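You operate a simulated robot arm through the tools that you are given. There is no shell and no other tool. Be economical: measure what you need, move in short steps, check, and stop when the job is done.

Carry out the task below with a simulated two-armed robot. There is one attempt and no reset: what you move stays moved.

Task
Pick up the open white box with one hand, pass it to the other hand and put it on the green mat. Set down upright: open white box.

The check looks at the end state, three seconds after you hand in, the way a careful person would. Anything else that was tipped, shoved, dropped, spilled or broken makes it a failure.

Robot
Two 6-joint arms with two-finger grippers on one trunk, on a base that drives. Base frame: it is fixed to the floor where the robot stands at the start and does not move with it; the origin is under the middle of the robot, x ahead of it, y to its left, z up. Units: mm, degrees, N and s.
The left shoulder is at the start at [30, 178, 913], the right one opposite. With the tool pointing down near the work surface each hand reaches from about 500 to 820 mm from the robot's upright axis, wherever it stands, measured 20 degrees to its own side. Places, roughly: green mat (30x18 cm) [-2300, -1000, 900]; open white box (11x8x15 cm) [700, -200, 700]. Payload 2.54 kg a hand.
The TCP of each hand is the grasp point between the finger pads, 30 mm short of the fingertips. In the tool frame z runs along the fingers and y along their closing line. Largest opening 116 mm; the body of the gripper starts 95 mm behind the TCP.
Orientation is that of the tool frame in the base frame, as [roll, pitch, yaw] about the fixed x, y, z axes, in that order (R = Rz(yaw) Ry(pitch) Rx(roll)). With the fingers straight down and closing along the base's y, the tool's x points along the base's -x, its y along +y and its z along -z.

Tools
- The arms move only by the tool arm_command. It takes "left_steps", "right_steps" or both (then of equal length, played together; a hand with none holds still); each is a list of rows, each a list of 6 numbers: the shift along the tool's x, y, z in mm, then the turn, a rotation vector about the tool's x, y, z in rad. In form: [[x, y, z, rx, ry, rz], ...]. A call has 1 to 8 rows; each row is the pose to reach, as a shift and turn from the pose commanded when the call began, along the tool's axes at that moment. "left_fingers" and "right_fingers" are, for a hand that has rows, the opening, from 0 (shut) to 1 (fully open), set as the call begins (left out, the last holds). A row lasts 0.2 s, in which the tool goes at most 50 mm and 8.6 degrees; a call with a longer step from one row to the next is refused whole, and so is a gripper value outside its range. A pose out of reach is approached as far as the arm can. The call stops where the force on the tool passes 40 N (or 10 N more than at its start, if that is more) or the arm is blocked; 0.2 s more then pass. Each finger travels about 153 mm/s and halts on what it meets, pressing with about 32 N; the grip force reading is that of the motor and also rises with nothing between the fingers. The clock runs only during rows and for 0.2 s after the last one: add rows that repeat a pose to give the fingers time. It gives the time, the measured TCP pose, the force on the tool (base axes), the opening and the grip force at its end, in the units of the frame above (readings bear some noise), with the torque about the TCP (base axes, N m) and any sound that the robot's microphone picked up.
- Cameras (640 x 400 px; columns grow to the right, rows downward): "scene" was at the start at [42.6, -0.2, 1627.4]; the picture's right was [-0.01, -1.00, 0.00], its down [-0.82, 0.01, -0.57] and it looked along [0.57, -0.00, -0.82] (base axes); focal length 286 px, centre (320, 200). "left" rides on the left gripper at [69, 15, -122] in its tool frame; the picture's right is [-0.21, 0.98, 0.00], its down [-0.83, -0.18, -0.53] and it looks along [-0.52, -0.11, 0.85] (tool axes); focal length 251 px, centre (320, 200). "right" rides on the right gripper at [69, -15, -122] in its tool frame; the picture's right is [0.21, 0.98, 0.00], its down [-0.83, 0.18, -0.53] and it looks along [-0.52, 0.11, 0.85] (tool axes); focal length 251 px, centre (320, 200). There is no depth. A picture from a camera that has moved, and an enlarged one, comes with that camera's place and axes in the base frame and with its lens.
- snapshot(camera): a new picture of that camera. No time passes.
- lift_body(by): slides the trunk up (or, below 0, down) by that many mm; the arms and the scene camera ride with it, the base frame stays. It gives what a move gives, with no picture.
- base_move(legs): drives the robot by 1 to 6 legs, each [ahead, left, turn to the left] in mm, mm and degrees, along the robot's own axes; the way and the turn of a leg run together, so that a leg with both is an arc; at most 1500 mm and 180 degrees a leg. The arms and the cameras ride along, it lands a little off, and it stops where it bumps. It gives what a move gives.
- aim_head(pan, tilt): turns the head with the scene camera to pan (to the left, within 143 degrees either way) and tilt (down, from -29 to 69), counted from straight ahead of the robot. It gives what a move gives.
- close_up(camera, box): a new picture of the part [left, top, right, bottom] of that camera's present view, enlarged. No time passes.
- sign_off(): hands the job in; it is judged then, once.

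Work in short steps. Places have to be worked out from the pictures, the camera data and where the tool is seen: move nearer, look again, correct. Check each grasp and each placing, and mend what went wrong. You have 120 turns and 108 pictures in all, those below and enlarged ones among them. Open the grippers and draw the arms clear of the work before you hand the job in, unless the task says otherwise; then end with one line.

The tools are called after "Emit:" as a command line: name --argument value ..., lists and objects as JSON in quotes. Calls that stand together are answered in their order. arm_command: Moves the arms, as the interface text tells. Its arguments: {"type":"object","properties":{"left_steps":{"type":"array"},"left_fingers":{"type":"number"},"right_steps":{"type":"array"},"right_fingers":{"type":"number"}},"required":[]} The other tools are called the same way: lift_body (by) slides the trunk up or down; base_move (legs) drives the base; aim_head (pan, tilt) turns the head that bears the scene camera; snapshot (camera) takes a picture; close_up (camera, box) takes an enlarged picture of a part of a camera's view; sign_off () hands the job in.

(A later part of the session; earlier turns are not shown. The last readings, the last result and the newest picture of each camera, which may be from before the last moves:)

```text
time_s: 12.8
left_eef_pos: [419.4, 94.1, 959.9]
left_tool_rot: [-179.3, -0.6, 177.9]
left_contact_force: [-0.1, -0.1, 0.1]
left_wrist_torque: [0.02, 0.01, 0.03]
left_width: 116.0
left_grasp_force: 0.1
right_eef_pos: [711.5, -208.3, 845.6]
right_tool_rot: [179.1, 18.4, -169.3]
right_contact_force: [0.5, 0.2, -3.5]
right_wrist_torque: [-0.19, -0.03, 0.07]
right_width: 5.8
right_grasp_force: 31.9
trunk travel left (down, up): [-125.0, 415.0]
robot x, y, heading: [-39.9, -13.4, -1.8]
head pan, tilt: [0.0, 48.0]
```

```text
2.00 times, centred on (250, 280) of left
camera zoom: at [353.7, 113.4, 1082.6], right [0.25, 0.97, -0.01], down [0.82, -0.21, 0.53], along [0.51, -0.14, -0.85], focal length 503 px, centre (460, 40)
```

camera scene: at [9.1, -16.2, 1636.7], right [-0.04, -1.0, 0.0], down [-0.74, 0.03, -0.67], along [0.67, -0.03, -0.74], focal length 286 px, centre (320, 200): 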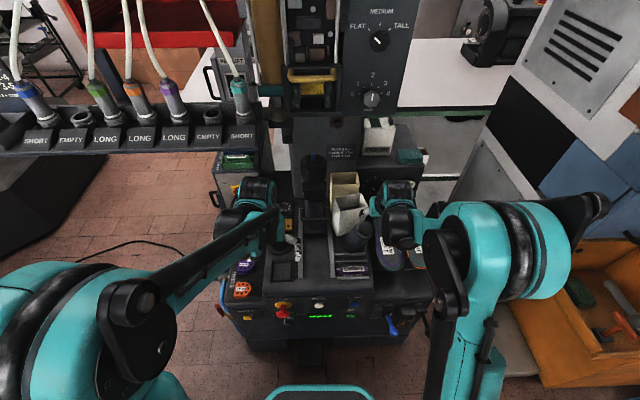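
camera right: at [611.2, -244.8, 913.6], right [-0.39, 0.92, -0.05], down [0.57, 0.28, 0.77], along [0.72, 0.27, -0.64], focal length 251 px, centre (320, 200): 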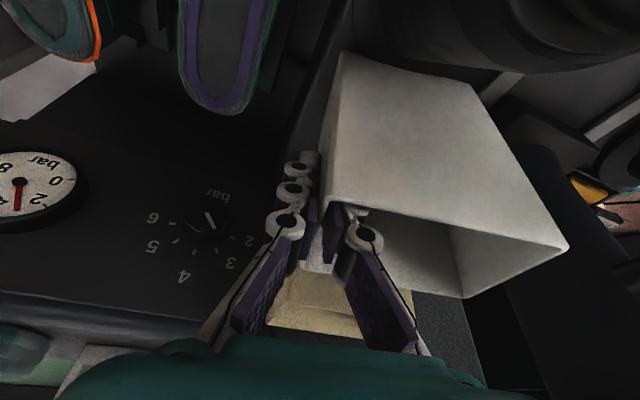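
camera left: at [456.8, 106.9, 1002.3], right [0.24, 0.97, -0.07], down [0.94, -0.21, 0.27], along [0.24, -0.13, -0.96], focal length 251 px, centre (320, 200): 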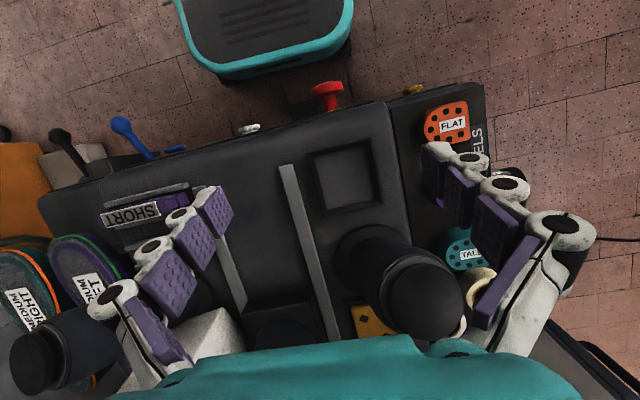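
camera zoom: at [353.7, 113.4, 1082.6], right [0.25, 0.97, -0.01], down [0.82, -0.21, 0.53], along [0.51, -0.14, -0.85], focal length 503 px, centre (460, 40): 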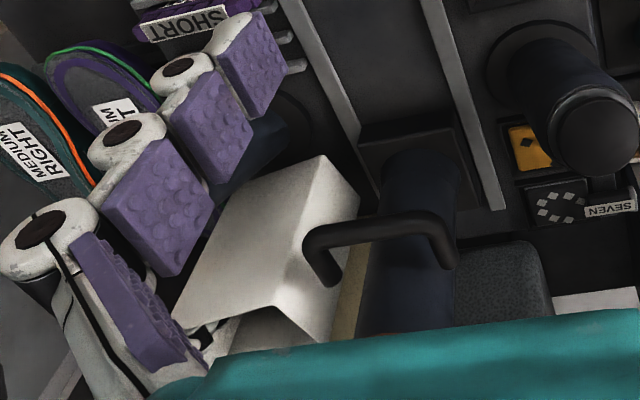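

The box hangs freely at about 3.5 N with nothing else disturbed. Next: up 60 mm while edging away from the flask handle, back 45 mm, then up 70 mm more so that it clears the post.

Emit:
arm_command --right_steps '[[-6, -4, -19, 0, 0, 0], [-13, -8, -38, 0, 0, 0], [-19, -11, -57, 0, 0, 0], [2, -7, -64, 0, 0, 0], [23, -3, -71, 0, 0, 0], [15, -3, -95, 0, 0, 0], [7, -3, -120, 0, 0, 0], [0, -3, -140, 0, 0, 0]]'

Emit:
snapshot --camera "scene"

Emit:
snapshot --camera "left"

```text
time_s: 14.6
left_eef_pos: [419.3, 94.9, 961.0]
left_tool_rot: [-179.4, -0.7, 177.9]
left_contact_force: [0.3, -0.9, -0.8]
left_wrist_torque: [0.0, -0.01, 0.01]
left_width: 116.2
left_grasp_force: 0.0
right_eef_pos: [665.5, -220.3, 976.7]
right_tool_rot: [179.1, 18.2, -169.2]
right_contact_force: [-0.4, 0.2, -3.9]
right_wrist_torque: [-0.2, 0.01, 0.03]
right_width: 6.1
right_grasp_force: 32.4
trunk travel left (down, up): [-125.0, 415.0]
robot x, y, heading: [-39.8, -15.0, -2.3]
head pan, tilt: [0.0, 48.0]
```

```text
64 pictures are left
camera scene: at [10.1, -16.2, 1636.7], right [-0.04, -1.0, 0.0], down [-0.74, 0.03, -0.67], along [0.67, -0.03, -0.74], focal length 286 px, centre (320, 200)
```

scene: 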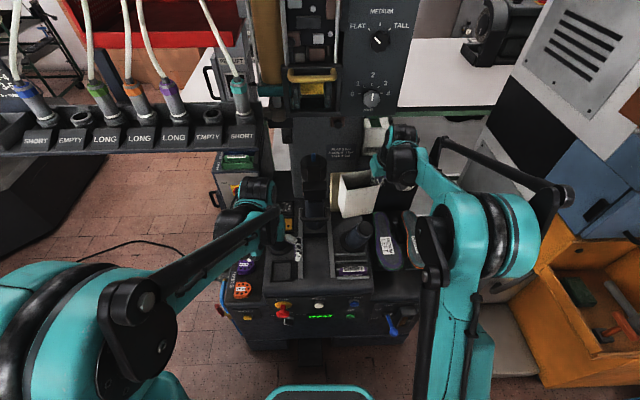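

```text
63 pictures are left
camera left: at [353.3, 113.4, 1082.7], right [0.25, 0.97, -0.01], down [0.82, -0.21, 0.53], along [0.51, -0.14, -0.85], focal length 251 px, centre (320, 200)
```

left: 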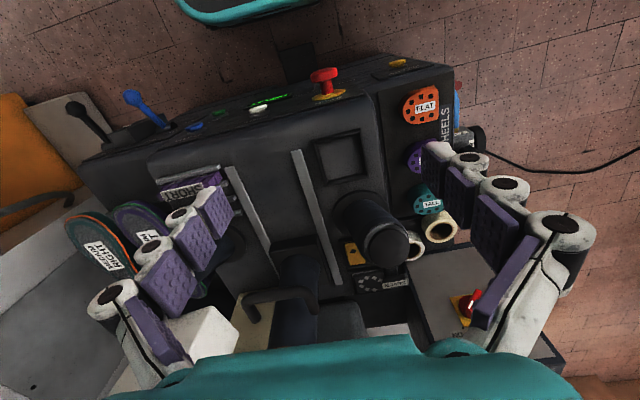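

The box is clear with about 4 N of weight. I'll raise the trunk 80 mm to clear the post, and look behind for the mat and the driving space.

Emit:
lift_body --by 80

Emit:
aim_head --pan -143 --tilt 25

Emit:
snapshot --camera "scene"

Emit:
aim_head --pan 143 --tilt 25

Emit:
snapshot --camera "scene"

```text
time_s: 15.8
left_eef_pos: [420.8, 95.4, 1038.9]
left_tool_rot: [-179.3, -0.6, 177.9]
left_contact_force: [-0.1, 0.1, -0.4]
left_wrist_torque: [0.0, 0.03, 0.01]
left_width: 116.0
left_grasp_force: 0.0
right_eef_pos: [666.5, -220.5, 1057.6]
right_tool_rot: [179.1, 18.3, -169.3]
right_contact_force: [0.0, 0.4, -4.2]
right_wrist_torque: [-0.17, 0.01, 0.0]
right_width: 5.6
right_grasp_force: 31.4
trunk travel left (down, up): [-205.0, 335.0]
robot x, y, heading: [-39.3, -16.7, -2.2]
head pan, tilt: [0.0, 48.0]
```

```text
time_s: 18.0
left_eef_pos: [419.7, 94.8, 1039.8]
left_tool_rot: [-179.3, -0.7, 177.9]
left_contact_force: [0.0, 0.9, -0.7]
left_wrist_torque: [0.01, -0.02, 0.03]
left_width: 116.1
left_grasp_force: 0.1
right_eef_pos: [666.0, -221.1, 1058.3]
right_tool_rot: [179.0, 18.4, -169.2]
right_contact_force: [-0.2, 0.2, -2.7]
right_wrist_torque: [-0.17, 0.0, 0.03]
right_width: 5.8
right_grasp_force: 32.2
trunk travel left (down, up): [-205.0, 335.0]
robot x, y, heading: [-37.7, -12.9, -2.2]
head pan, tilt: [-143.0, 25.0]
```

```text
62 pictures are left
camera scene: at [-143.6, -66.0, 1751.5], right [-0.57, 0.82, 0.0], down [0.35, 0.24, -0.91], along [-0.74, -0.52, -0.42], focal length 286 px, centre (320, 200)
```

scene: 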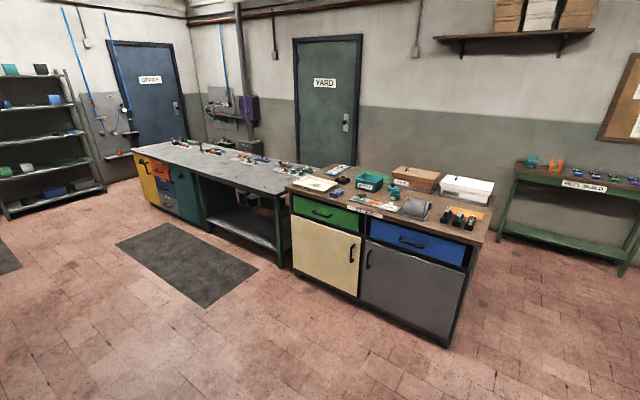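

```text
time_s: 21.9
left_eef_pos: [419.4, 93.3, 1040.1]
left_tool_rot: [-179.2, -0.5, 178.0]
left_contact_force: [0.1, 0.5, 0.2]
left_wrist_torque: [0.01, 0.02, -0.03]
left_width: 115.9
left_grasp_force: 0.2
right_eef_pos: [665.8, -220.6, 1057.7]
right_tool_rot: [179.1, 18.3, -169.3]
right_contact_force: [-0.6, 0.8, -2.9]
right_wrist_torque: [-0.17, -0.05, 0.01]
right_width: 5.8
right_grasp_force: 31.8
trunk travel left (down, up): [-205.0, 335.0]
robot x, y, heading: [-39.6, -15.4, -2.4]
head pan, tilt: [143.0, 25.0]
```

```text
61 pictures are left
camera scene: at [-139.4, 44.9, 1751.5], right [0.63, 0.78, 0.0], down [0.33, -0.27, -0.91], along [-0.7, 0.57, -0.42], focal length 286 px, centre (320, 200)
```

scene: 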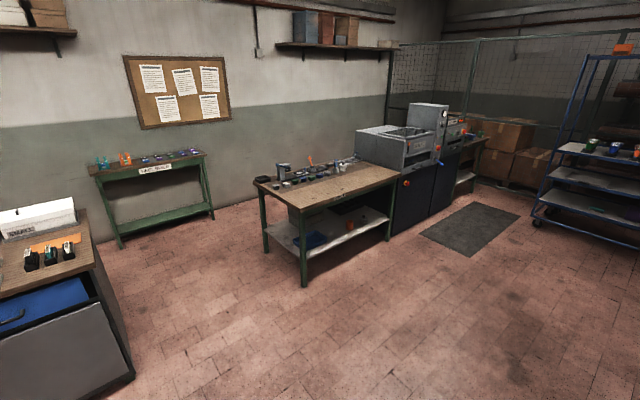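

The mat's listed place projects to about (374,176) on the wooden-topped cabinet. I'll aim there and enlarge.

Emit:
aim_head --pan -143 --tilt 25

Emit:
close_up --camera "scene" --box '[270, 140, 510, 270]'

```text
time_s: 25.9
left_eef_pos: [420.3, 94.6, 1040.1]
left_tool_rot: [-179.3, -0.5, 177.9]
left_contact_force: [-0.1, -0.1, -0.5]
left_wrist_torque: [0.02, 0.02, 0.02]
left_width: 116.1
left_grasp_force: 0.0
right_eef_pos: [665.3, -220.2, 1057.5]
right_tool_rot: [179.1, 18.2, -169.2]
right_contact_force: [0.9, 0.3, -3.3]
right_wrist_torque: [-0.18, 0.02, 0.01]
right_width: 5.9
right_grasp_force: 31.8
trunk travel left (down, up): [-205.0, 335.0]
robot x, y, heading: [-38.3, -15.5, -2.5]
head pan, tilt: [-143.0, 25.0]
```

```text
2.67 times, centred on (390, 205) of scene
camera zoom: at [-143.6, -66.0, 1751.5], right [-0.57, 0.82, 0.0], down [0.35, 0.24, -0.91], along [-0.74, -0.52, -0.42], focal length 763 px, centre (133, 187)
```

zoom: 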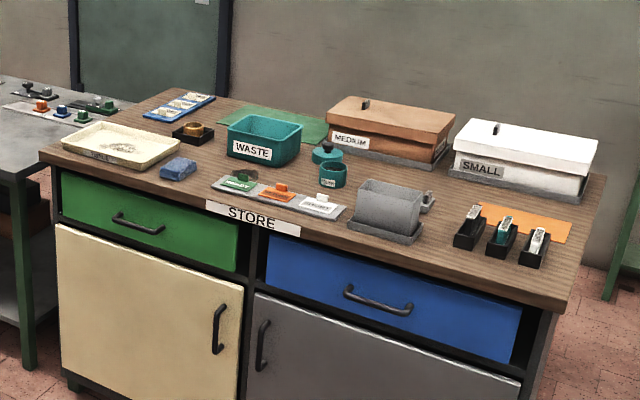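

The green mat lies at the far side of the STORE cabinet (top x −1700…−2447, y −1470…−80), so I'd best reach it from behind, at x ≈ −2950 with the same heading as now. First I'll back away from the machine into free floor for the hand-over.

Emit:
base_move --legs '[[-600, 0, 0]]'

Emit:
aim_head --pan 0 --tilt 50

Emit:
snapshot --camera "scene"

```text
time_s: 29.3
left_eef_pos: [-184.0, 115.0, 1039.3]
left_tool_rot: [-179.5, -0.6, 177.4]
left_contact_force: [-1.1, 0.4, 0.0]
left_wrist_torque: [-0.02, -0.03, 0.0]
left_width: 115.9
left_grasp_force: 0.0
right_eef_pos: [60.4, -200.8, 1058.6]
right_tool_rot: [179.1, 18.5, -169.8]
right_contact_force: [-0.8, 0.3, -2.7]
right_wrist_torque: [-0.18, -0.03, 0.01]
right_width: 5.9
right_grasp_force: 31.6
trunk travel left (down, up): [-205.0, 335.0]
robot x, y, heading: [-639.4, 12.5, -2.6]
head pan, tilt: [-143.0, 25.0]
```

```text
time_s: 31.6
left_eef_pos: [-183.2, 115.4, 1039.7]
left_tool_rot: [-179.4, -0.6, 177.4]
left_contact_force: [0.3, 0.1, 0.4]
left_wrist_torque: [-0.05, 0.02, 0.0]
left_width: 115.9
left_grasp_force: 0.1
right_eef_pos: [60.2, -202.0, 1057.7]
right_tool_rot: [179.1, 18.3, -169.8]
right_contact_force: [0.0, 0.4, -3.5]
right_wrist_torque: [-0.21, 0.01, 0.01]
right_width: 5.9
right_grasp_force: 31.8
trunk travel left (down, up): [-205.0, 335.0]
robot x, y, heading: [-642.3, 6.6, -2.5]
head pan, tilt: [0.0, 50.0]
```

```text
59 pictures are left
camera scene: at [-595.6, 8.8, 1714.0], right [-0.05, -1.0, 0.0], down [-0.77, 0.04, -0.64], along [0.64, -0.03, -0.77], focal length 286 px, centre (320, 200)
```

scene: 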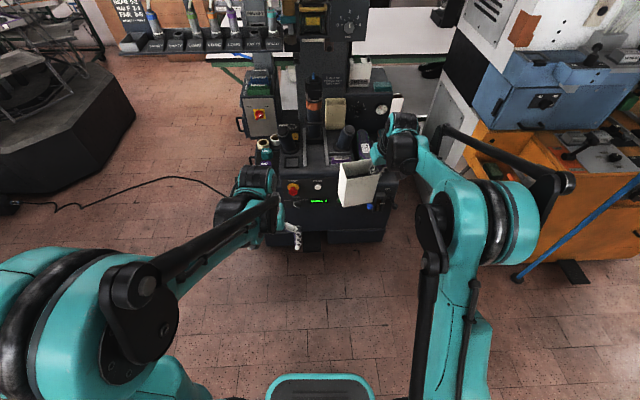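

The machine and cream box are as they were. I'll bring the held box in front of the robot's middle and square it up, turning the right hand by −13°.

Emit:
arm_command --right_steps '[[9, 24, -3, 0.014, -0.001, 0.042], [19, 48, -6, 0.028, -0.001, 0.084], [28, 72, -9, 0.042, -0.002, 0.127], [38, 97, -12, 0.056, -0.002, 0.169], [47, 121, -15, 0.07, -0.003, 0.211], [47, 121, -15, 0.07, -0.003, 0.211]]'

Emit:
snapshot --camera "scene"

Emit:
snapshot --camera "left"

Emit:
snapshot --camera "right"

```text
time_s: 33.0
left_eef_pos: [-183.7, 116.0, 1040.9]
left_tool_rot: [-179.4, -0.6, 177.4]
left_contact_force: [0.1, 0.3, 0.4]
left_wrist_torque: [0.03, 0.03, -0.01]
left_width: 116.0
left_grasp_force: 0.0
right_eef_pos: [-12.4, -91.9, 1058.0]
right_tool_rot: [179.0, 18.3, 177.4]
right_contact_force: [0.4, 0.0, -3.3]
right_wrist_torque: [-0.18, 0.03, 0.03]
right_width: 6.0
right_grasp_force: 31.3
trunk travel left (down, up): [-205.0, 335.0]
robot x, y, heading: [-642.8, 12.0, -2.7]
head pan, tilt: [0.0, 50.0]
```

```text
58 pictures are left
camera scene: at [-595.2, 8.3, 1713.9], right [-0.05, -1.0, 0.0], down [-0.77, 0.04, -0.64], along [0.64, -0.03, -0.77], focal length 286 px, centre (320, 200)
```

scene: 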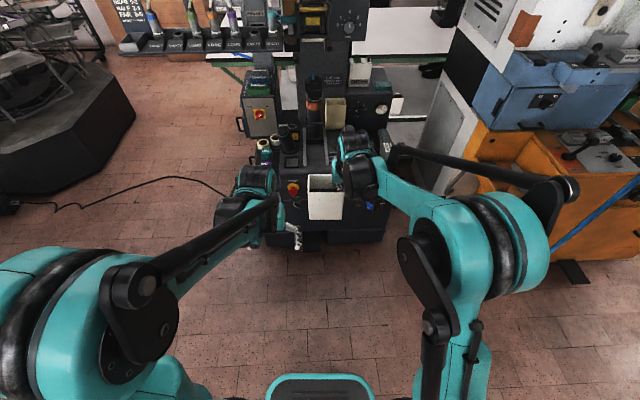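

```text
57 pictures are left
camera left: at [-249.4, 135.1, 1162.5], right [0.26, 0.97, -0.01], down [0.82, -0.21, 0.53], along [0.51, -0.15, -0.85], focal length 251 px, centre (320, 200)
```

left: 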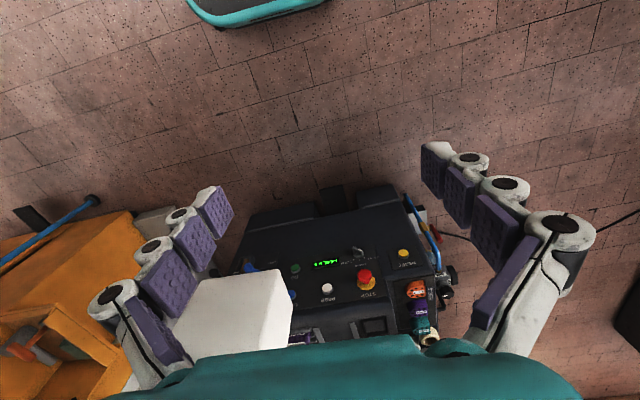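

```text
56 pictures are left
camera right: at [-114.4, -104.3, 1150.9], right [-0.16, 0.98, -0.05], down [0.62, 0.14, 0.77], along [0.77, 0.09, -0.64], focal length 251 px, centre (320, 200)
```

right: 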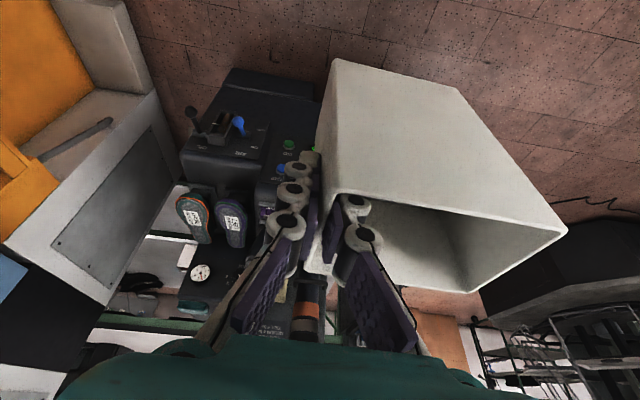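

The box now spans about x −38…41, y −92…19 with its rim at z 1084, square with the robot. I'll have the left hand come from above, turned −90° with fingers closing along x, and clamp the 80 mm depth near the left end. First I raise and turn it.

Emit:
arm_command --left_steps '[[0, 0, -19, 0, 0, 0.14], [0, 0, -38, 0, 0, 0.28], [0, 0, -57, 0, 0, 0.42], [0, 0, -76, 0, 0, 0.56], [0, 0, -95, 0, 0, 0.7], [0, 0, -114, 0, 0, 0.84], [0, 0, -133, 0, 0, 0.98], [0, 0, -150, 0, 0, 1.12]]' --left_fingers 1

```text
time_s: 34.8
left_eef_pos: [-181.8, 115.0, 1189.7]
left_tool_rot: [-179.2, 0.3, 113.1]
left_contact_force: [0.3, 0.1, -1.0]
left_wrist_torque: [0.01, 0.01, 0.01]
left_width: 116.0
left_grasp_force: 0.0
right_eef_pos: [-9.9, -90.6, 1057.4]
right_tool_rot: [179.2, 18.3, 177.5]
right_contact_force: [-0.4, -0.3, -2.9]
right_wrist_torque: [-0.17, 0.03, 0.01]
right_width: 6.1
right_grasp_force: 31.8
trunk travel left (down, up): [-205.0, 335.0]
robot x, y, heading: [-643.7, 5.8, -2.7]
head pan, tilt: [0.0, 50.0]
```

The turn is going well. I'll finish the turn while moving above the left end of the box, staying high.

Emit:
arm_command --left_steps '[[-27, 28, 0, 0, 0, 0.11], [-54, 56, 0, 0, 0, 0.22], [-81, 84, 0, 0, 0, 0.33], [-108, 112, 0, 0, 0, 0.44], [-136, 140, 0, 0, 0, 0.449], [-136, 140, 0, 0, 0, 0.449]]'

Emit:
snapshot --camera "left"

Emit:
snapshot --camera "scene"

Emit:
snapshot --camera "right"

```text
time_s: 36.1
left_eef_pos: [0.3, 44.8, 1190.0]
left_tool_rot: [-179.4, 0.7, 87.4]
left_contact_force: [-0.1, 0.5, -0.2]
left_wrist_torque: [0.02, -0.05, -0.02]
left_width: 115.9
left_grasp_force: 0.1
right_eef_pos: [-10.9, -90.8, 1057.1]
right_tool_rot: [179.1, 18.4, 177.6]
right_contact_force: [0.1, 0.0, -3.6]
right_wrist_torque: [-0.18, 0.01, 0.01]
right_width: 6.1
right_grasp_force: 31.7
trunk travel left (down, up): [-205.0, 335.0]
robot x, y, heading: [-641.9, 11.0, -2.6]
head pan, tilt: [0.0, 50.0]
```

```text
55 pictures are left
camera left: at [21.1, 115.1, 1311.0], right [0.97, -0.26, -0.01], down [-0.21, -0.81, 0.55], along [-0.15, -0.53, -0.84], focal length 251 px, centre (320, 200)
```

left: 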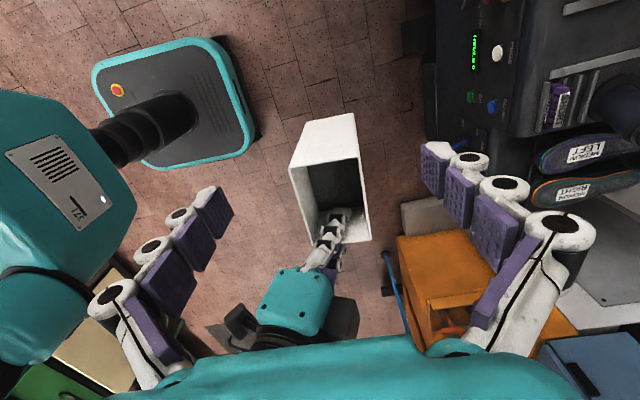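

```text
54 pictures are left
camera scene: at [-597.2, 9.4, 1714.0], right [-0.05, -1.0, 0.0], down [-0.76, 0.04, -0.64], along [0.64, -0.03, -0.77], focal length 286 px, centre (320, 200)
```

scene: 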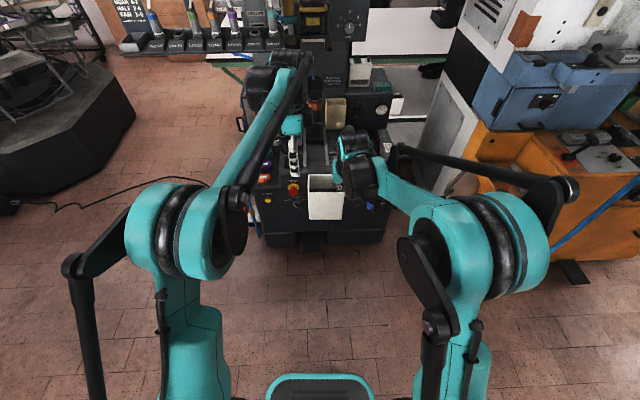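

```text
53 pictures are left
camera right: at [-115.5, -103.7, 1151.7], right [-0.17, 0.98, -0.05], down [0.62, 0.15, 0.77], along [0.77, 0.09, -0.64], focal length 251 px, centre (320, 200)
```

right: 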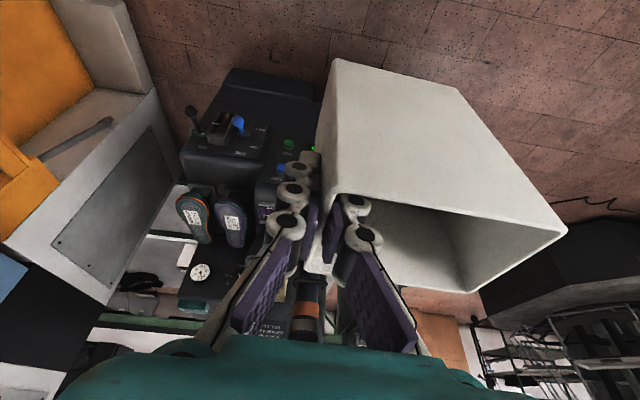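

From the left camera the box's left end is centred at about x −4, y ≤ 15. I'll shift over it and come down 100 mm so that the fingertips straddle the rim, then check.

Emit:
arm_command --left_steps '[[-24, -1, 0, 0, 0, 0], [-47, -2, 0, 0, 0, 0], [-47, -2, 25, 0, 0, 0], [-47, -2, 50, 0, 0, 0], [-47, -2, 75, 0, 0, 0], [-47, -2, 100, 0, 0, 0], [-47, -2, 100, 0, 0, 0]]'

Emit:
snapshot --camera "left"

Emit:
snapshot --camera "right"

Emit:
close_up --camera "scene" --box '[260, 110, 400, 240]'

```text
time_s: 37.8
left_eef_pos: [-5.0, -0.8, 1090.2]
left_tool_rot: [-179.3, 0.7, 87.5]
left_contact_force: [0.3, 0.7, 0.5]
left_wrist_torque: [0.0, 0.0, 0.01]
left_width: 116.1
left_grasp_force: 0.0
right_eef_pos: [-10.8, -90.7, 1057.8]
right_tool_rot: [179.2, 18.3, 177.5]
right_contact_force: [-0.1, 0.9, -3.5]
right_wrist_torque: [-0.17, 0.01, 0.0]
right_width: 6.0
right_grasp_force: 31.5
trunk travel left (down, up): [-205.0, 335.0]
robot x, y, heading: [-644.5, 15.6, -2.7]
head pan, tilt: [0.0, 50.0]
```

```text
52 pictures are left
camera left: at [16.0, 68.8, 1210.9], right [0.97, -0.26, -0.01], down [-0.21, -0.81, 0.55], along [-0.15, -0.53, -0.84], focal length 251 px, centre (320, 200)
```

left: 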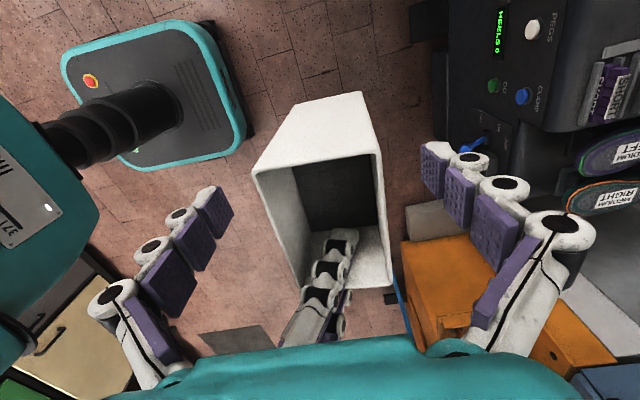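

```text
51 pictures are left
camera right: at [-114.7, -104.0, 1151.3], right [-0.17, 0.98, -0.05], down [0.62, 0.15, 0.77], along [0.77, 0.09, -0.64], focal length 251 px, centre (320, 200)
```

right: 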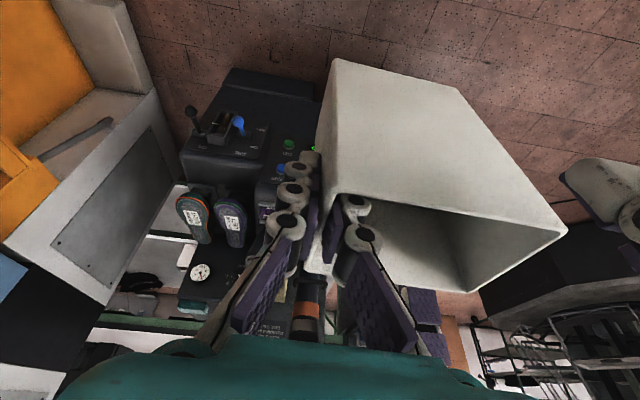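

```text
3.08 times, centred on (330, 175) of scene
camera zoom: at [-596.0, 9.1, 1714.0], right [-0.05, -1.0, 0.0], down [-0.77, 0.04, -0.64], along [0.64, -0.03, -0.77], focal length 880 px, centre (289, 277)
```

zoom: 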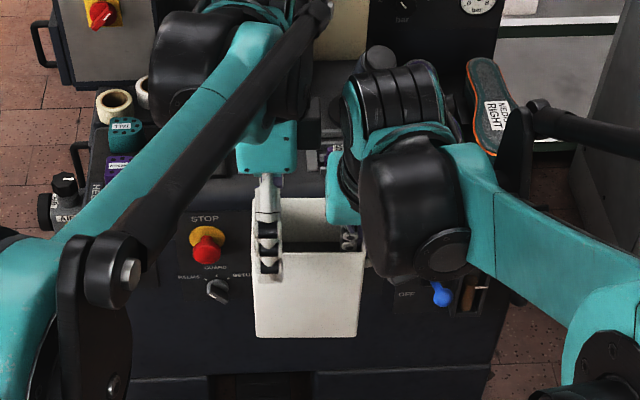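

The fingers straddle the depth evenly (box x −39…28, centre −5) with about 30 mm between the two hand bodies. I'll lower 45 mm more.

Emit:
arm_command --left_steps '[[0, 0, 15, 0, 0, 0], [0, 0, 30, 0, 0, 0], [0, 0, 45, 0, 0, 0], [0, 0, 45, 0, 0, 0]]'

Emit:
snapshot --camera "left"

Emit:
close_up --camera "scene" --box '[260, 110, 400, 240]'

```text
time_s: 38.8
left_eef_pos: [-5.8, 0.1, 1044.7]
left_tool_rot: [-179.4, 0.6, 87.5]
left_contact_force: [0.5, 0.1, -0.5]
left_wrist_torque: [-0.02, 0.01, 0.02]
left_width: 116.0
left_grasp_force: 0.0
right_eef_pos: [-10.7, -91.3, 1057.7]
right_tool_rot: [179.1, 18.2, 177.4]
right_contact_force: [0.0, -0.7, -2.5]
right_wrist_torque: [-0.2, 0.0, 0.03]
right_width: 6.0
right_grasp_force: 31.3
trunk travel left (down, up): [-205.0, 335.0]
robot x, y, heading: [-644.0, 10.8, -2.8]
head pan, tilt: [0.0, 50.0]
```

```text
49 pictures are left
camera left: at [15.3, 69.9, 1165.2], right [0.97, -0.26, -0.01], down [-0.21, -0.81, 0.55], along [-0.15, -0.53, -0.84], focal length 251 px, centre (320, 200)
```

left: 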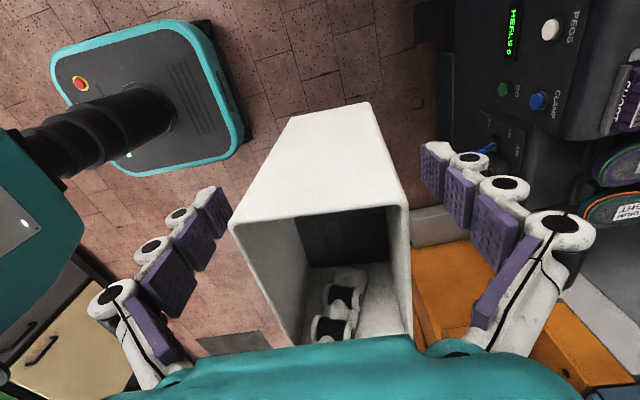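

```text
3.08 times, centred on (330, 175) of scene
camera zoom: at [-595.8, 8.9, 1714.0], right [-0.05, -1.0, 0.0], down [-0.77, 0.04, -0.64], along [0.64, -0.03, -0.77], focal length 880 px, centre (289, 277)
```

zoom: 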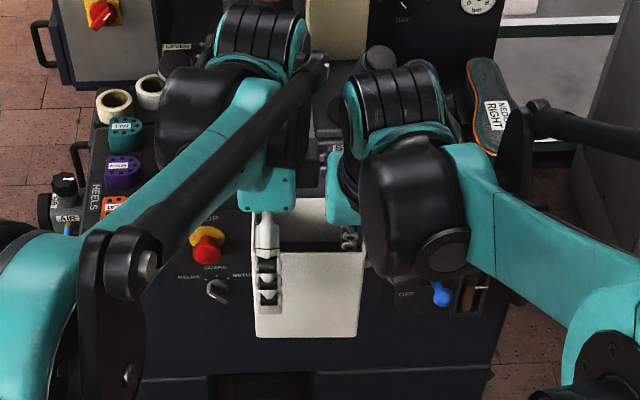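

Fingers lie on both sides of the box near its left end, with the rim about 40 mm above the grasp point. I'll close the left gripper.

Emit:
arm_command --left_steps '[[0, 0, 0, 0, 0, 0], [0, 0, 0, 0, 0, 0], [0, 0, 0, 0, 0, 0], [0, 0, 0, 0, 0, 0]]' --left_fingers 0

Emit:
snapshot --camera "left"

```text
time_s: 39.8
left_eef_pos: [-4.5, 0.4, 1043.9]
left_tool_rot: [-179.5, 0.4, 87.6]
left_contact_force: [19.2, 0.9, -0.7]
left_wrist_torque: [0.67, -0.96, 1.26]
left_width: 72.4
left_grasp_force: 31.9
right_eef_pos: [-11.5, -90.3, 1058.2]
right_tool_rot: [179.1, 18.2, 177.6]
right_contact_force: [-19.8, -0.3, 0.0]
right_wrist_torque: [-0.56, 1.24, 0.54]
right_width: 6.1
right_grasp_force: 31.9
trunk travel left (down, up): [-205.0, 335.0]
robot x, y, heading: [-641.9, 9.9, -2.9]
head pan, tilt: [0.0, 50.0]
```

```text
47 pictures are left
camera left: at [15.9, 70.2, 1165.1], right [0.97, -0.26, -0.01], down [-0.21, -0.81, 0.54], along [-0.14, -0.53, -0.84], focal length 251 px, centre (320, 200)
```

left: 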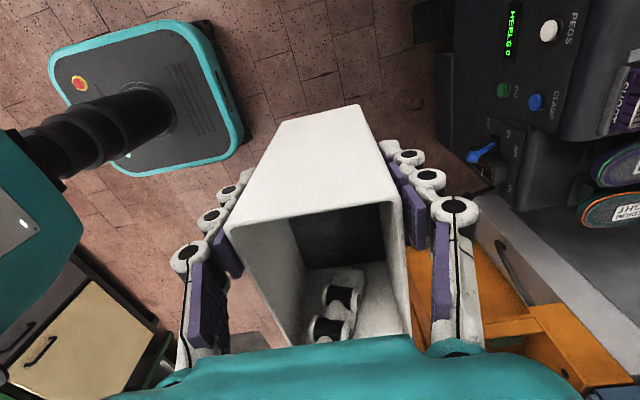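

Both hands hold it now (72 mm deep, 32 N). I'll ease the small x mismatch by 1.5 mm and open the right hand partway.

Emit:
arm_command --left_steps '[[0, 1.5, 0, 0, 0, 0], [0, 1.5, 0, 0, 0, 0], [0, 1.5, 0, 0, 0, 0]]' --right_steps '[[0, 0, 0, 0, 0, 0], [0, 0, 0, 0, 0, 0], [0, 0, 0, 0, 0, 0]]' --right_fingers 0.4

Emit:
snapshot --camera "right"

```text
time_s: 40.5
left_eef_pos: [-4.0, -2.0, 1044.7]
left_tool_rot: [-179.4, 0.6, 87.4]
left_contact_force: [0.1, 0.5, -0.6]
left_wrist_torque: [0.11, -0.02, -0.01]
left_width: 71.5
left_grasp_force: 32.1
right_eef_pos: [-8.8, -90.5, 1056.5]
right_tool_rot: [179.0, 18.4, 177.5]
right_contact_force: [-0.7, -0.1, 0.2]
right_wrist_torque: [-0.01, 0.02, 0.01]
right_width: 46.5
right_grasp_force: 0.0
trunk travel left (down, up): [-205.0, 335.0]
robot x, y, heading: [-642.3, 12.6, -2.6]
head pan, tilt: [0.0, 50.0]
```

```text
46 pictures are left
camera right: at [-114.3, -104.0, 1151.1], right [-0.17, 0.98, -0.05], down [0.62, 0.15, 0.77], along [0.77, 0.09, -0.64], focal length 251 px, centre (320, 200)
```

right: 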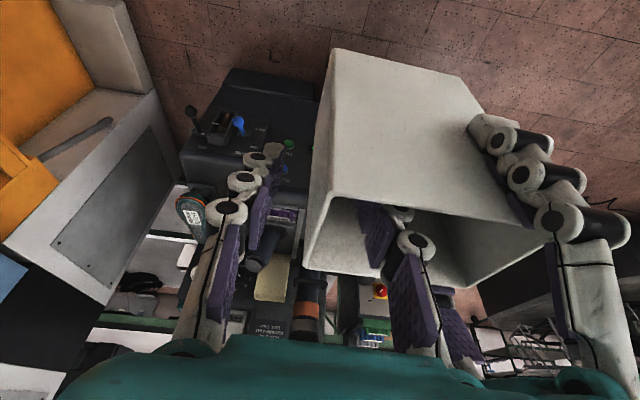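

The right gripper is open (46 mm) and the box stays in the left hand. I'll draw the right hand out along its fingers.

Emit:
arm_command --right_steps '[[0, 0, -15, 0, 0, 0], [0, 0, -35, 0, 0, 0], [0, 0, -60, 0, 0, 0], [0, 0, -90, 0, 0, 0], [0, 0, -125, 0, 0, 0]]'

Emit:
snapshot --camera "right"

Emit:
close_up --camera "scene" --box '[250, 90, 430, 260]'

```text
time_s: 41.8
left_eef_pos: [-4.7, -0.6, 1043.7]
left_tool_rot: [-179.5, 0.8, 87.5]
left_contact_force: [-0.4, 0.0, 0.2]
left_wrist_torque: [0.13, -0.05, 0.01]
left_width: 71.4
left_grasp_force: 32.1
right_eef_pos: [-51.3, -90.5, 1179.0]
right_tool_rot: [179.0, 18.5, 177.6]
right_contact_force: [0.6, 0.3, 1.1]
right_wrist_torque: [0.0, -0.03, 0.01]
right_width: 46.4
right_grasp_force: 0.2
trunk travel left (down, up): [-205.0, 335.0]
robot x, y, heading: [-643.1, 10.8, -2.4]
head pan, tilt: [0.0, 50.0]
```

```text
45 pictures are left
camera right: at [-155.8, -104.4, 1271.6], right [-0.17, 0.98, -0.05], down [0.62, 0.15, 0.77], along [0.77, 0.09, -0.64], focal length 251 px, centre (320, 200)
```

right: 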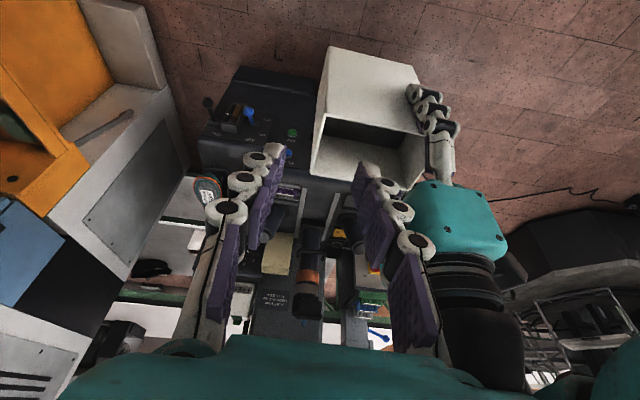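

```text
2.35 times, centred on (340, 175) of scene
camera zoom: at [-596.9, 9.0, 1714.0], right [-0.05, -1.0, 0.0], down [-0.77, 0.04, -0.64], along [0.64, -0.03, -0.77], focal length 673 px, centre (273, 259)
```

zoom: 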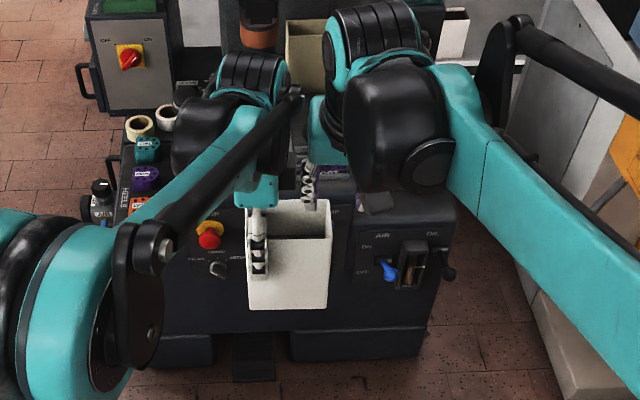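

The box is now in the left hand alone and hangs upright. I'll tuck the right arm away to its own side and level it.

Emit:
arm_command --right_steps '[[18, -24, -10, 0, 0.05, 0], [40, -52, -16, 0, 0.1, 0], [62, -80, -22, 0, 0.16, 0], [84, -108, -28, 0, 0.22, 0], [105, -136, -35, 0, 0.28, 0], [126, -164, -42, 0, 0.32, 0]]' --right_fingers 0.2

Emit:
lift_body --by 240

Emit:
snapshot --camera "scene"

Emit:
aim_head --pan 90 --tilt 40

Emit:
snapshot --camera "scene"

```text
time_s: 43.1
left_eef_pos: [-5.0, -1.0, 1044.0]
left_tool_rot: [-179.4, 0.6, 87.5]
left_contact_force: [0.1, 0.4, -1.5]
left_wrist_torque: [0.12, 0.0, 0.02]
left_width: 71.4
left_grasp_force: 31.8
right_eef_pos: [-190.4, -251.1, 1176.8]
right_tool_rot: [179.0, 0.1, 177.8]
right_contact_force: [-0.4, 0.5, 0.2]
right_wrist_torque: [-0.01, -0.01, 0.0]
right_width: 23.4
right_grasp_force: 0.0
trunk travel left (down, up): [-205.0, 335.0]
robot x, y, heading: [-641.9, 13.7, -2.7]
head pan, tilt: [0.0, 50.0]
```

```text
time_s: 45.6
left_eef_pos: [-3.2, -1.2, 1283.9]
left_tool_rot: [-179.6, 0.7, 87.5]
left_contact_force: [-0.1, -0.6, -4.1]
left_wrist_torque: [0.15, -0.03, 0.01]
left_width: 71.6
left_grasp_force: 32.1
right_eef_pos: [-189.9, -250.0, 1415.6]
right_tool_rot: [179.3, 0.0, 177.8]
right_contact_force: [-0.2, -0.1, 0.0]
right_wrist_torque: [-0.03, 0.0, 0.02]
right_width: 23.3
right_grasp_force: 0.1
trunk travel left (down, up): [-445.0, 95.0]
robot x, y, heading: [-644.6, 9.9, -2.8]
head pan, tilt: [0.0, 50.0]
```

```text
43 pictures are left
camera scene: at [-595.4, 8.8, 1953.8], right [-0.05, -1.0, 0.0], down [-0.77, 0.04, -0.64], along [0.64, -0.03, -0.77], focal length 286 px, centre (320, 200)
```

scene: 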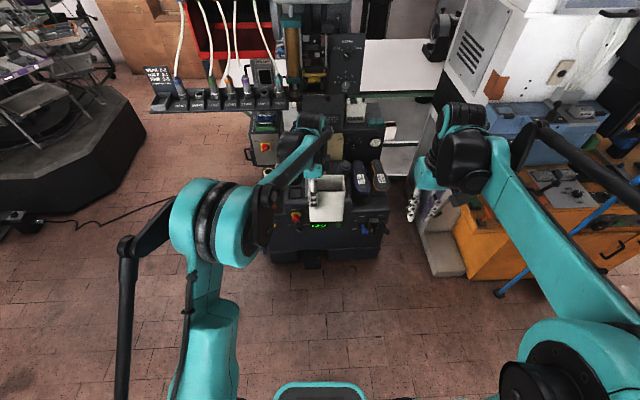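

```text
time_s: 47.3
left_eef_pos: [-3.3, 0.7, 1284.6]
left_tool_rot: [-179.4, 0.7, 87.5]
left_contact_force: [0.4, -0.1, -2.4]
left_wrist_torque: [0.12, 0.01, 0.02]
left_width: 71.5
left_grasp_force: 32.4
right_eef_pos: [-188.6, -249.9, 1414.8]
right_tool_rot: [179.2, 0.0, 177.8]
right_contact_force: [0.0, 0.4, 0.6]
right_wrist_torque: [0.03, -0.04, 0.01]
right_width: 22.9
right_grasp_force: 0.2
trunk travel left (down, up): [-445.0, 95.0]
robot x, y, heading: [-642.8, 9.9, -2.8]
head pan, tilt: [90.0, 40.0]
```

```text
42 pictures are left
camera scene: at [-668.4, 97.4, 1968.1], right [1.0, -0.05, 0.0], down [-0.03, -0.64, -0.77], along [0.04, 0.77, -0.64], focal length 286 px, centre (320, 200)
```

scene: 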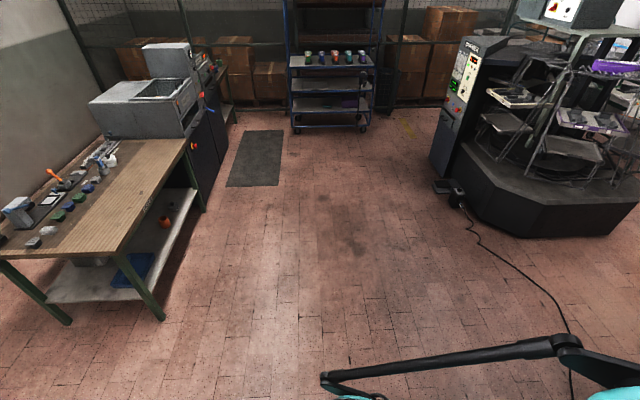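

The floor on the left is clear (the table starts at x −1750, y 1180). I'll straighten the heading, shift left to y ≈ 500 and back up to x ≈ −1750.

Emit:
base_move --legs '[[0, 0, 2.7], [0, 490, 0], [-1100, 0, 0]]'

Emit:
aim_head --pan -143 --tilt 35

Emit:
snapshot --camera "scene"

```text
time_s: 55.9
left_eef_pos: [-1120.6, 511.1, 1284.7]
left_tool_rot: [-179.4, 0.7, 89.3]
left_contact_force: [0.1, -0.5, -2.5]
left_wrist_torque: [0.15, -0.01, -0.02]
left_width: 71.5
left_grasp_force: 32.2
right_eef_pos: [-1298.1, 255.9, 1415.2]
right_tool_rot: [179.3, -0.1, 179.5]
right_contact_force: [-0.2, 0.8, 0.0]
right_wrist_torque: [-0.03, 0.0, 0.01]
right_width: 23.3
right_grasp_force: 0.1
trunk travel left (down, up): [-445.0, 95.0]
robot x, y, heading: [-1761.5, 506.6, -0.7]
head pan, tilt: [90.0, 40.0]
```

```text
time_s: 59.2
left_eef_pos: [-1121.0, 511.0, 1284.0]
left_tool_rot: [-179.5, 0.7, 89.4]
left_contact_force: [-0.6, -0.2, -3.5]
left_wrist_torque: [0.12, 0.01, 0.01]
left_width: 71.5
left_grasp_force: 32.3
right_eef_pos: [-1299.3, 255.5, 1414.2]
right_tool_rot: [179.2, -0.1, 179.5]
right_contact_force: [0.3, 0.1, 0.2]
right_wrist_torque: [-0.02, 0.08, -0.02]
right_width: 23.0
right_grasp_force: 0.1
trunk travel left (down, up): [-445.0, 95.0]
robot x, y, heading: [-1762.0, 504.4, -0.9]
head pan, tilt: [-143.0, 35.0]
```

```text
41 pictures are left
camera scene: at [-1860.9, 451.6, 1975.7], right [-0.59, 0.81, 0.0], down [0.46, 0.34, -0.82], along [-0.66, -0.48, -0.57], focal length 286 px, centre (320, 200)
```

scene: 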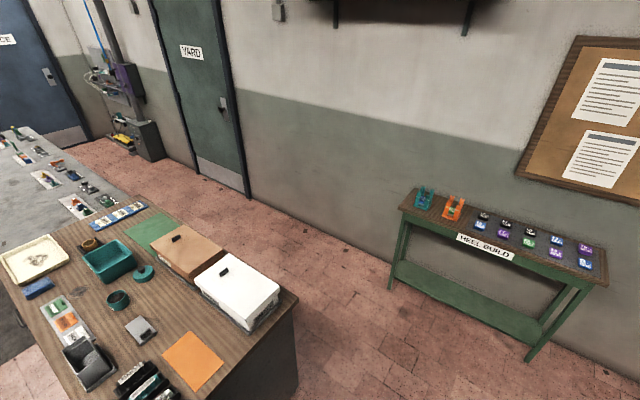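

The passage behind the cabinet is clear, with the wall at x ≈ −3780. I'll back to x ≈ −2920, then move right along the back of the cabinet; the box bottom at z ≈ 1174 passes well above everything.

Emit:
base_move --legs '[[-1160, 0, 0.8], [0, -800, 0]]'

Emit:
aim_head --pan -40 --tilt 50

Emit:
snapshot --camera "scene"

```text
time_s: 68.9
left_eef_pos: [-2272.7, -266.8, 1284.9]
left_tool_rot: [-179.4, 0.8, 90.0]
left_contact_force: [0.3, -0.5, -4.0]
left_wrist_torque: [0.13, -0.03, -0.02]
left_width: 71.2
left_grasp_force: 31.7
right_eef_pos: [-2446.2, -523.1, 1414.9]
right_tool_rot: [179.2, 0.1, -179.8]
right_contact_force: [0.7, -0.2, -0.2]
right_wrist_torque: [-0.03, 0.02, 0.02]
right_width: 22.9
right_grasp_force: 0.1
trunk travel left (down, up): [-445.0, 95.0]
robot x, y, heading: [-2913.7, -284.2, -0.2]
head pan, tilt: [-143.0, 35.0]
```

```text
time_s: 70.7
left_eef_pos: [-2271.7, -266.6, 1282.6]
left_tool_rot: [-179.4, 0.8, 90.0]
left_contact_force: [0.3, 0.1, -3.3]
left_wrist_torque: [0.11, -0.03, 0.03]
left_width: 71.4
left_grasp_force: 32.0
right_eef_pos: [-2447.2, -523.0, 1415.6]
right_tool_rot: [179.0, 0.0, -179.7]
right_contact_force: [0.9, -0.1, -0.2]
right_wrist_torque: [0.01, -0.02, -0.01]
right_width: 23.1
right_grasp_force: 0.0
trunk travel left (down, up): [-445.0, 95.0]
robot x, y, heading: [-2913.7, -288.3, -0.1]
head pan, tilt: [-40.0, 50.0]
```

```text
40 pictures are left
camera scene: at [-2882.0, -332.4, 1954.0], right [-0.65, -0.76, 0.0], down [-0.59, 0.49, -0.64], along [0.49, -0.41, -0.77], focal length 286 px, centre (320, 200)
```

scene: 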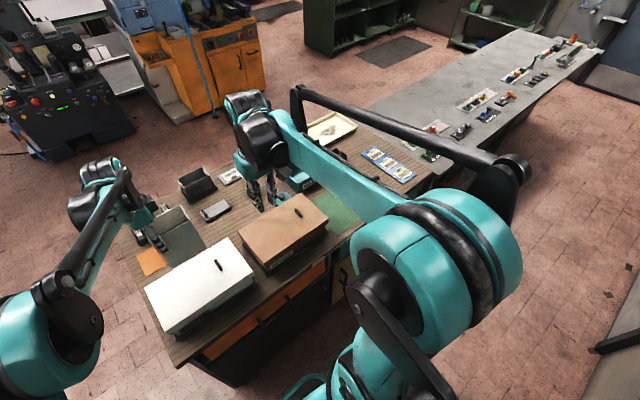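

The path is clear; the mat shows beside the MEDIUM box. I'll drive another 800 mm right.

Emit:
base_move --legs '[[0, -800, 0]]'

Emit:
aim_head --pan 5 --tilt 60

Emit:
snapshot --camera "scene"

Emit:
snapshot --camera "right"

Emit:
snapshot --camera "left"

```text
time_s: 75.0
left_eef_pos: [-2271.9, -1054.6, 1284.7]
left_tool_rot: [-179.4, 0.7, 90.5]
left_contact_force: [-0.9, 0.8, -3.0]
left_wrist_torque: [0.1, -0.04, -0.01]
left_width: 71.3
left_grasp_force: 32.5
right_eef_pos: [-2445.5, -1312.1, 1414.7]
right_tool_rot: [179.3, 0.0, -179.4]
right_contact_force: [-0.1, -0.9, -0.1]
right_wrist_torque: [0.01, -0.01, 0.02]
right_width: 23.3
right_grasp_force: 0.1
trunk travel left (down, up): [-445.0, 95.0]
robot x, y, heading: [-2908.9, -1074.8, 0.2]
head pan, tilt: [-40.0, 50.0]
```

```text
time_s: 76.1
left_eef_pos: [-2271.9, -1054.5, 1283.7]
left_tool_rot: [-179.5, 0.6, 90.3]
left_contact_force: [0.2, 0.4, -3.6]
left_wrist_torque: [0.14, -0.01, 0.01]
left_width: 71.4
left_grasp_force: 31.7
right_eef_pos: [-2444.4, -1312.0, 1415.9]
right_tool_rot: [179.1, 0.0, -179.4]
right_contact_force: [0.4, -0.6, 0.6]
right_wrist_torque: [0.02, -0.06, -0.02]
right_width: 23.5
right_grasp_force: 0.1
trunk travel left (down, up): [-445.0, 95.0]
robot x, y, heading: [-2906.7, -1075.3, 0.2]
head pan, tilt: [5.0, 60.0]
```

```text
39 pictures are left
camera scene: at [-2874.0, -1069.6, 1941.4], right [0.09, -1.0, 0.0], down [-0.86, -0.08, -0.5], along [0.5, 0.05, -0.87], focal length 286 px, centre (320, 200)
```

scene: 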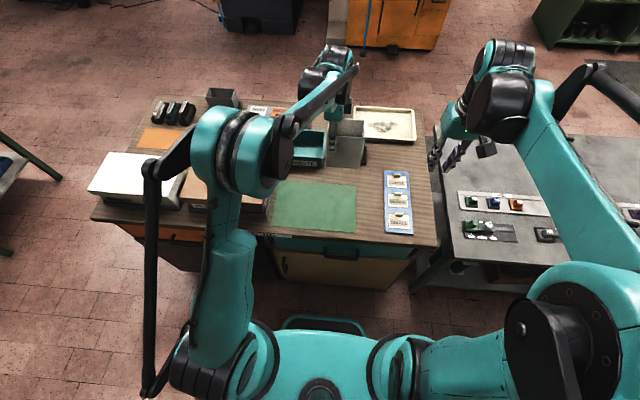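

```text
38 pictures are left
camera right: at [-2513.2, -1331.2, 1536.7], right [-0.23, 0.97, 0.01], down [0.82, 0.18, 0.54], along [0.52, 0.13, -0.84], focal length 251 px, centre (320, 200)
```

right: 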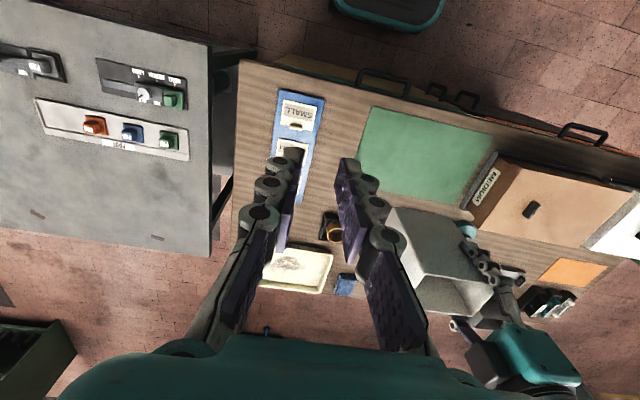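

```text
37 pictures are left
camera left: at [-2254.6, -984.3, 1405.1], right [0.98, -0.21, -0.01], down [-0.17, -0.82, 0.55], along [-0.12, -0.53, -0.84], focal length 251 px, centre (320, 200)
```

left: 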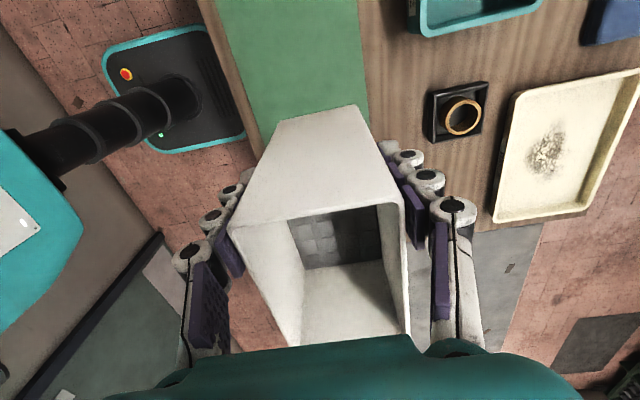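

The mat triangulates to x −2420…−2205, y −1160…−830, z ≈ 900, centre about (−2312, −1000). The box centre lies 38 mm to −y of the left TCP, so the TCP goes to (−2310, −972). I'll shift there at height, then lower the trunk 140 mm.

Emit:
arm_command --left_steps '[[28, -13, 0, 0, 0, 0], [55, -26, 0, 0, 0, 0], [82, -38, 0, 0, 0, 0], [82, -38, 0, 0, 0, 0]]'

Emit:
lift_body --by -140

Emit:
snapshot --camera "scene"

Emit:
snapshot --camera "right"

Emit:
snapshot --camera "left"

```text
time_s: 77.1
left_eef_pos: [-2309.4, -973.4, 1284.2]
left_tool_rot: [-179.4, 0.6, 90.4]
left_contact_force: [0.5, 0.1, -3.4]
left_wrist_torque: [0.16, 0.02, 0.0]
left_width: 71.3
left_grasp_force: 32.8
right_eef_pos: [-2444.3, -1314.0, 1415.0]
right_tool_rot: [179.1, 0.0, -179.4]
right_contact_force: [0.5, -1.0, -0.6]
right_wrist_torque: [0.02, 0.03, 0.0]
right_width: 23.0
right_grasp_force: 0.1
trunk travel left (down, up): [-445.0, 95.0]
robot x, y, heading: [-2909.3, -1076.6, 0.3]
head pan, tilt: [5.0, 60.0]
```

```text
time_s: 78.8
left_eef_pos: [-2309.4, -974.4, 1143.1]
left_tool_rot: [-179.5, 0.8, 90.4]
left_contact_force: [-0.6, 0.3, -3.1]
left_wrist_torque: [0.12, 0.0, 0.01]
left_width: 71.5
left_grasp_force: 32.3
right_eef_pos: [-2445.1, -1312.9, 1275.6]
right_tool_rot: [179.2, 0.0, -179.4]
right_contact_force: [0.4, 0.9, -0.7]
right_wrist_torque: [0.01, 0.01, -0.02]
right_width: 23.1
right_grasp_force: 0.0
trunk travel left (down, up): [-305.0, 235.0]
robot x, y, heading: [-2911.1, -1075.9, 0.2]
head pan, tilt: [5.0, 60.0]
```

```text
36 pictures are left
camera scene: at [-2874.3, -1069.3, 1801.5], right [0.09, -1.0, 0.0], down [-0.86, -0.08, -0.5], along [0.5, 0.05, -0.87], focal length 286 px, centre (320, 200)
```

scene: 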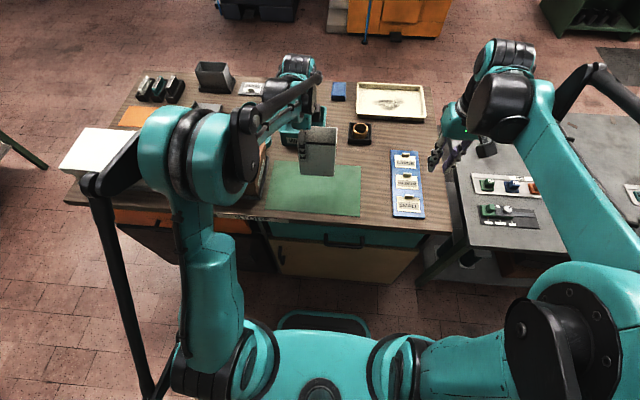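

```text
35 pictures are left
camera right: at [-2513.4, -1331.0, 1396.9], right [-0.23, 0.97, 0.01], down [0.82, 0.18, 0.54], along [0.52, 0.13, -0.84], focal length 251 px, centre (320, 200)
```

right: 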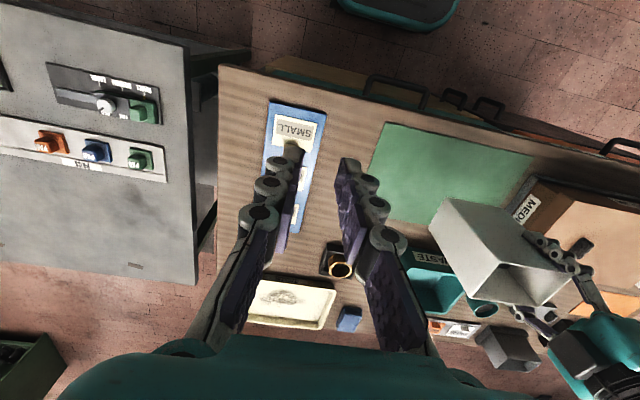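

```text
34 pictures are left
camera left: at [-2292.1, -902.5, 1264.4], right [0.98, -0.21, -0.01], down [-0.17, -0.82, 0.55], along [-0.12, -0.53, -0.84], focal length 251 px, centre (320, 200)
```

left: 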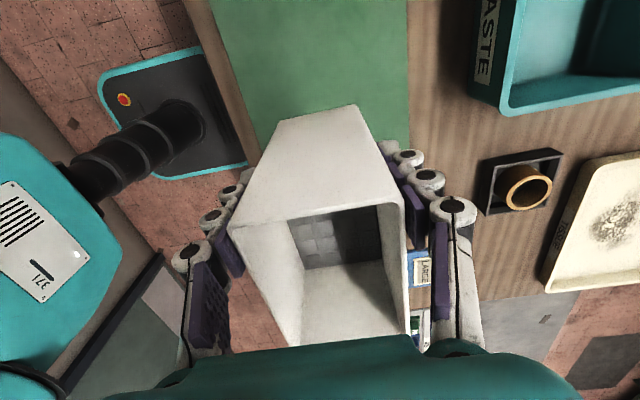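

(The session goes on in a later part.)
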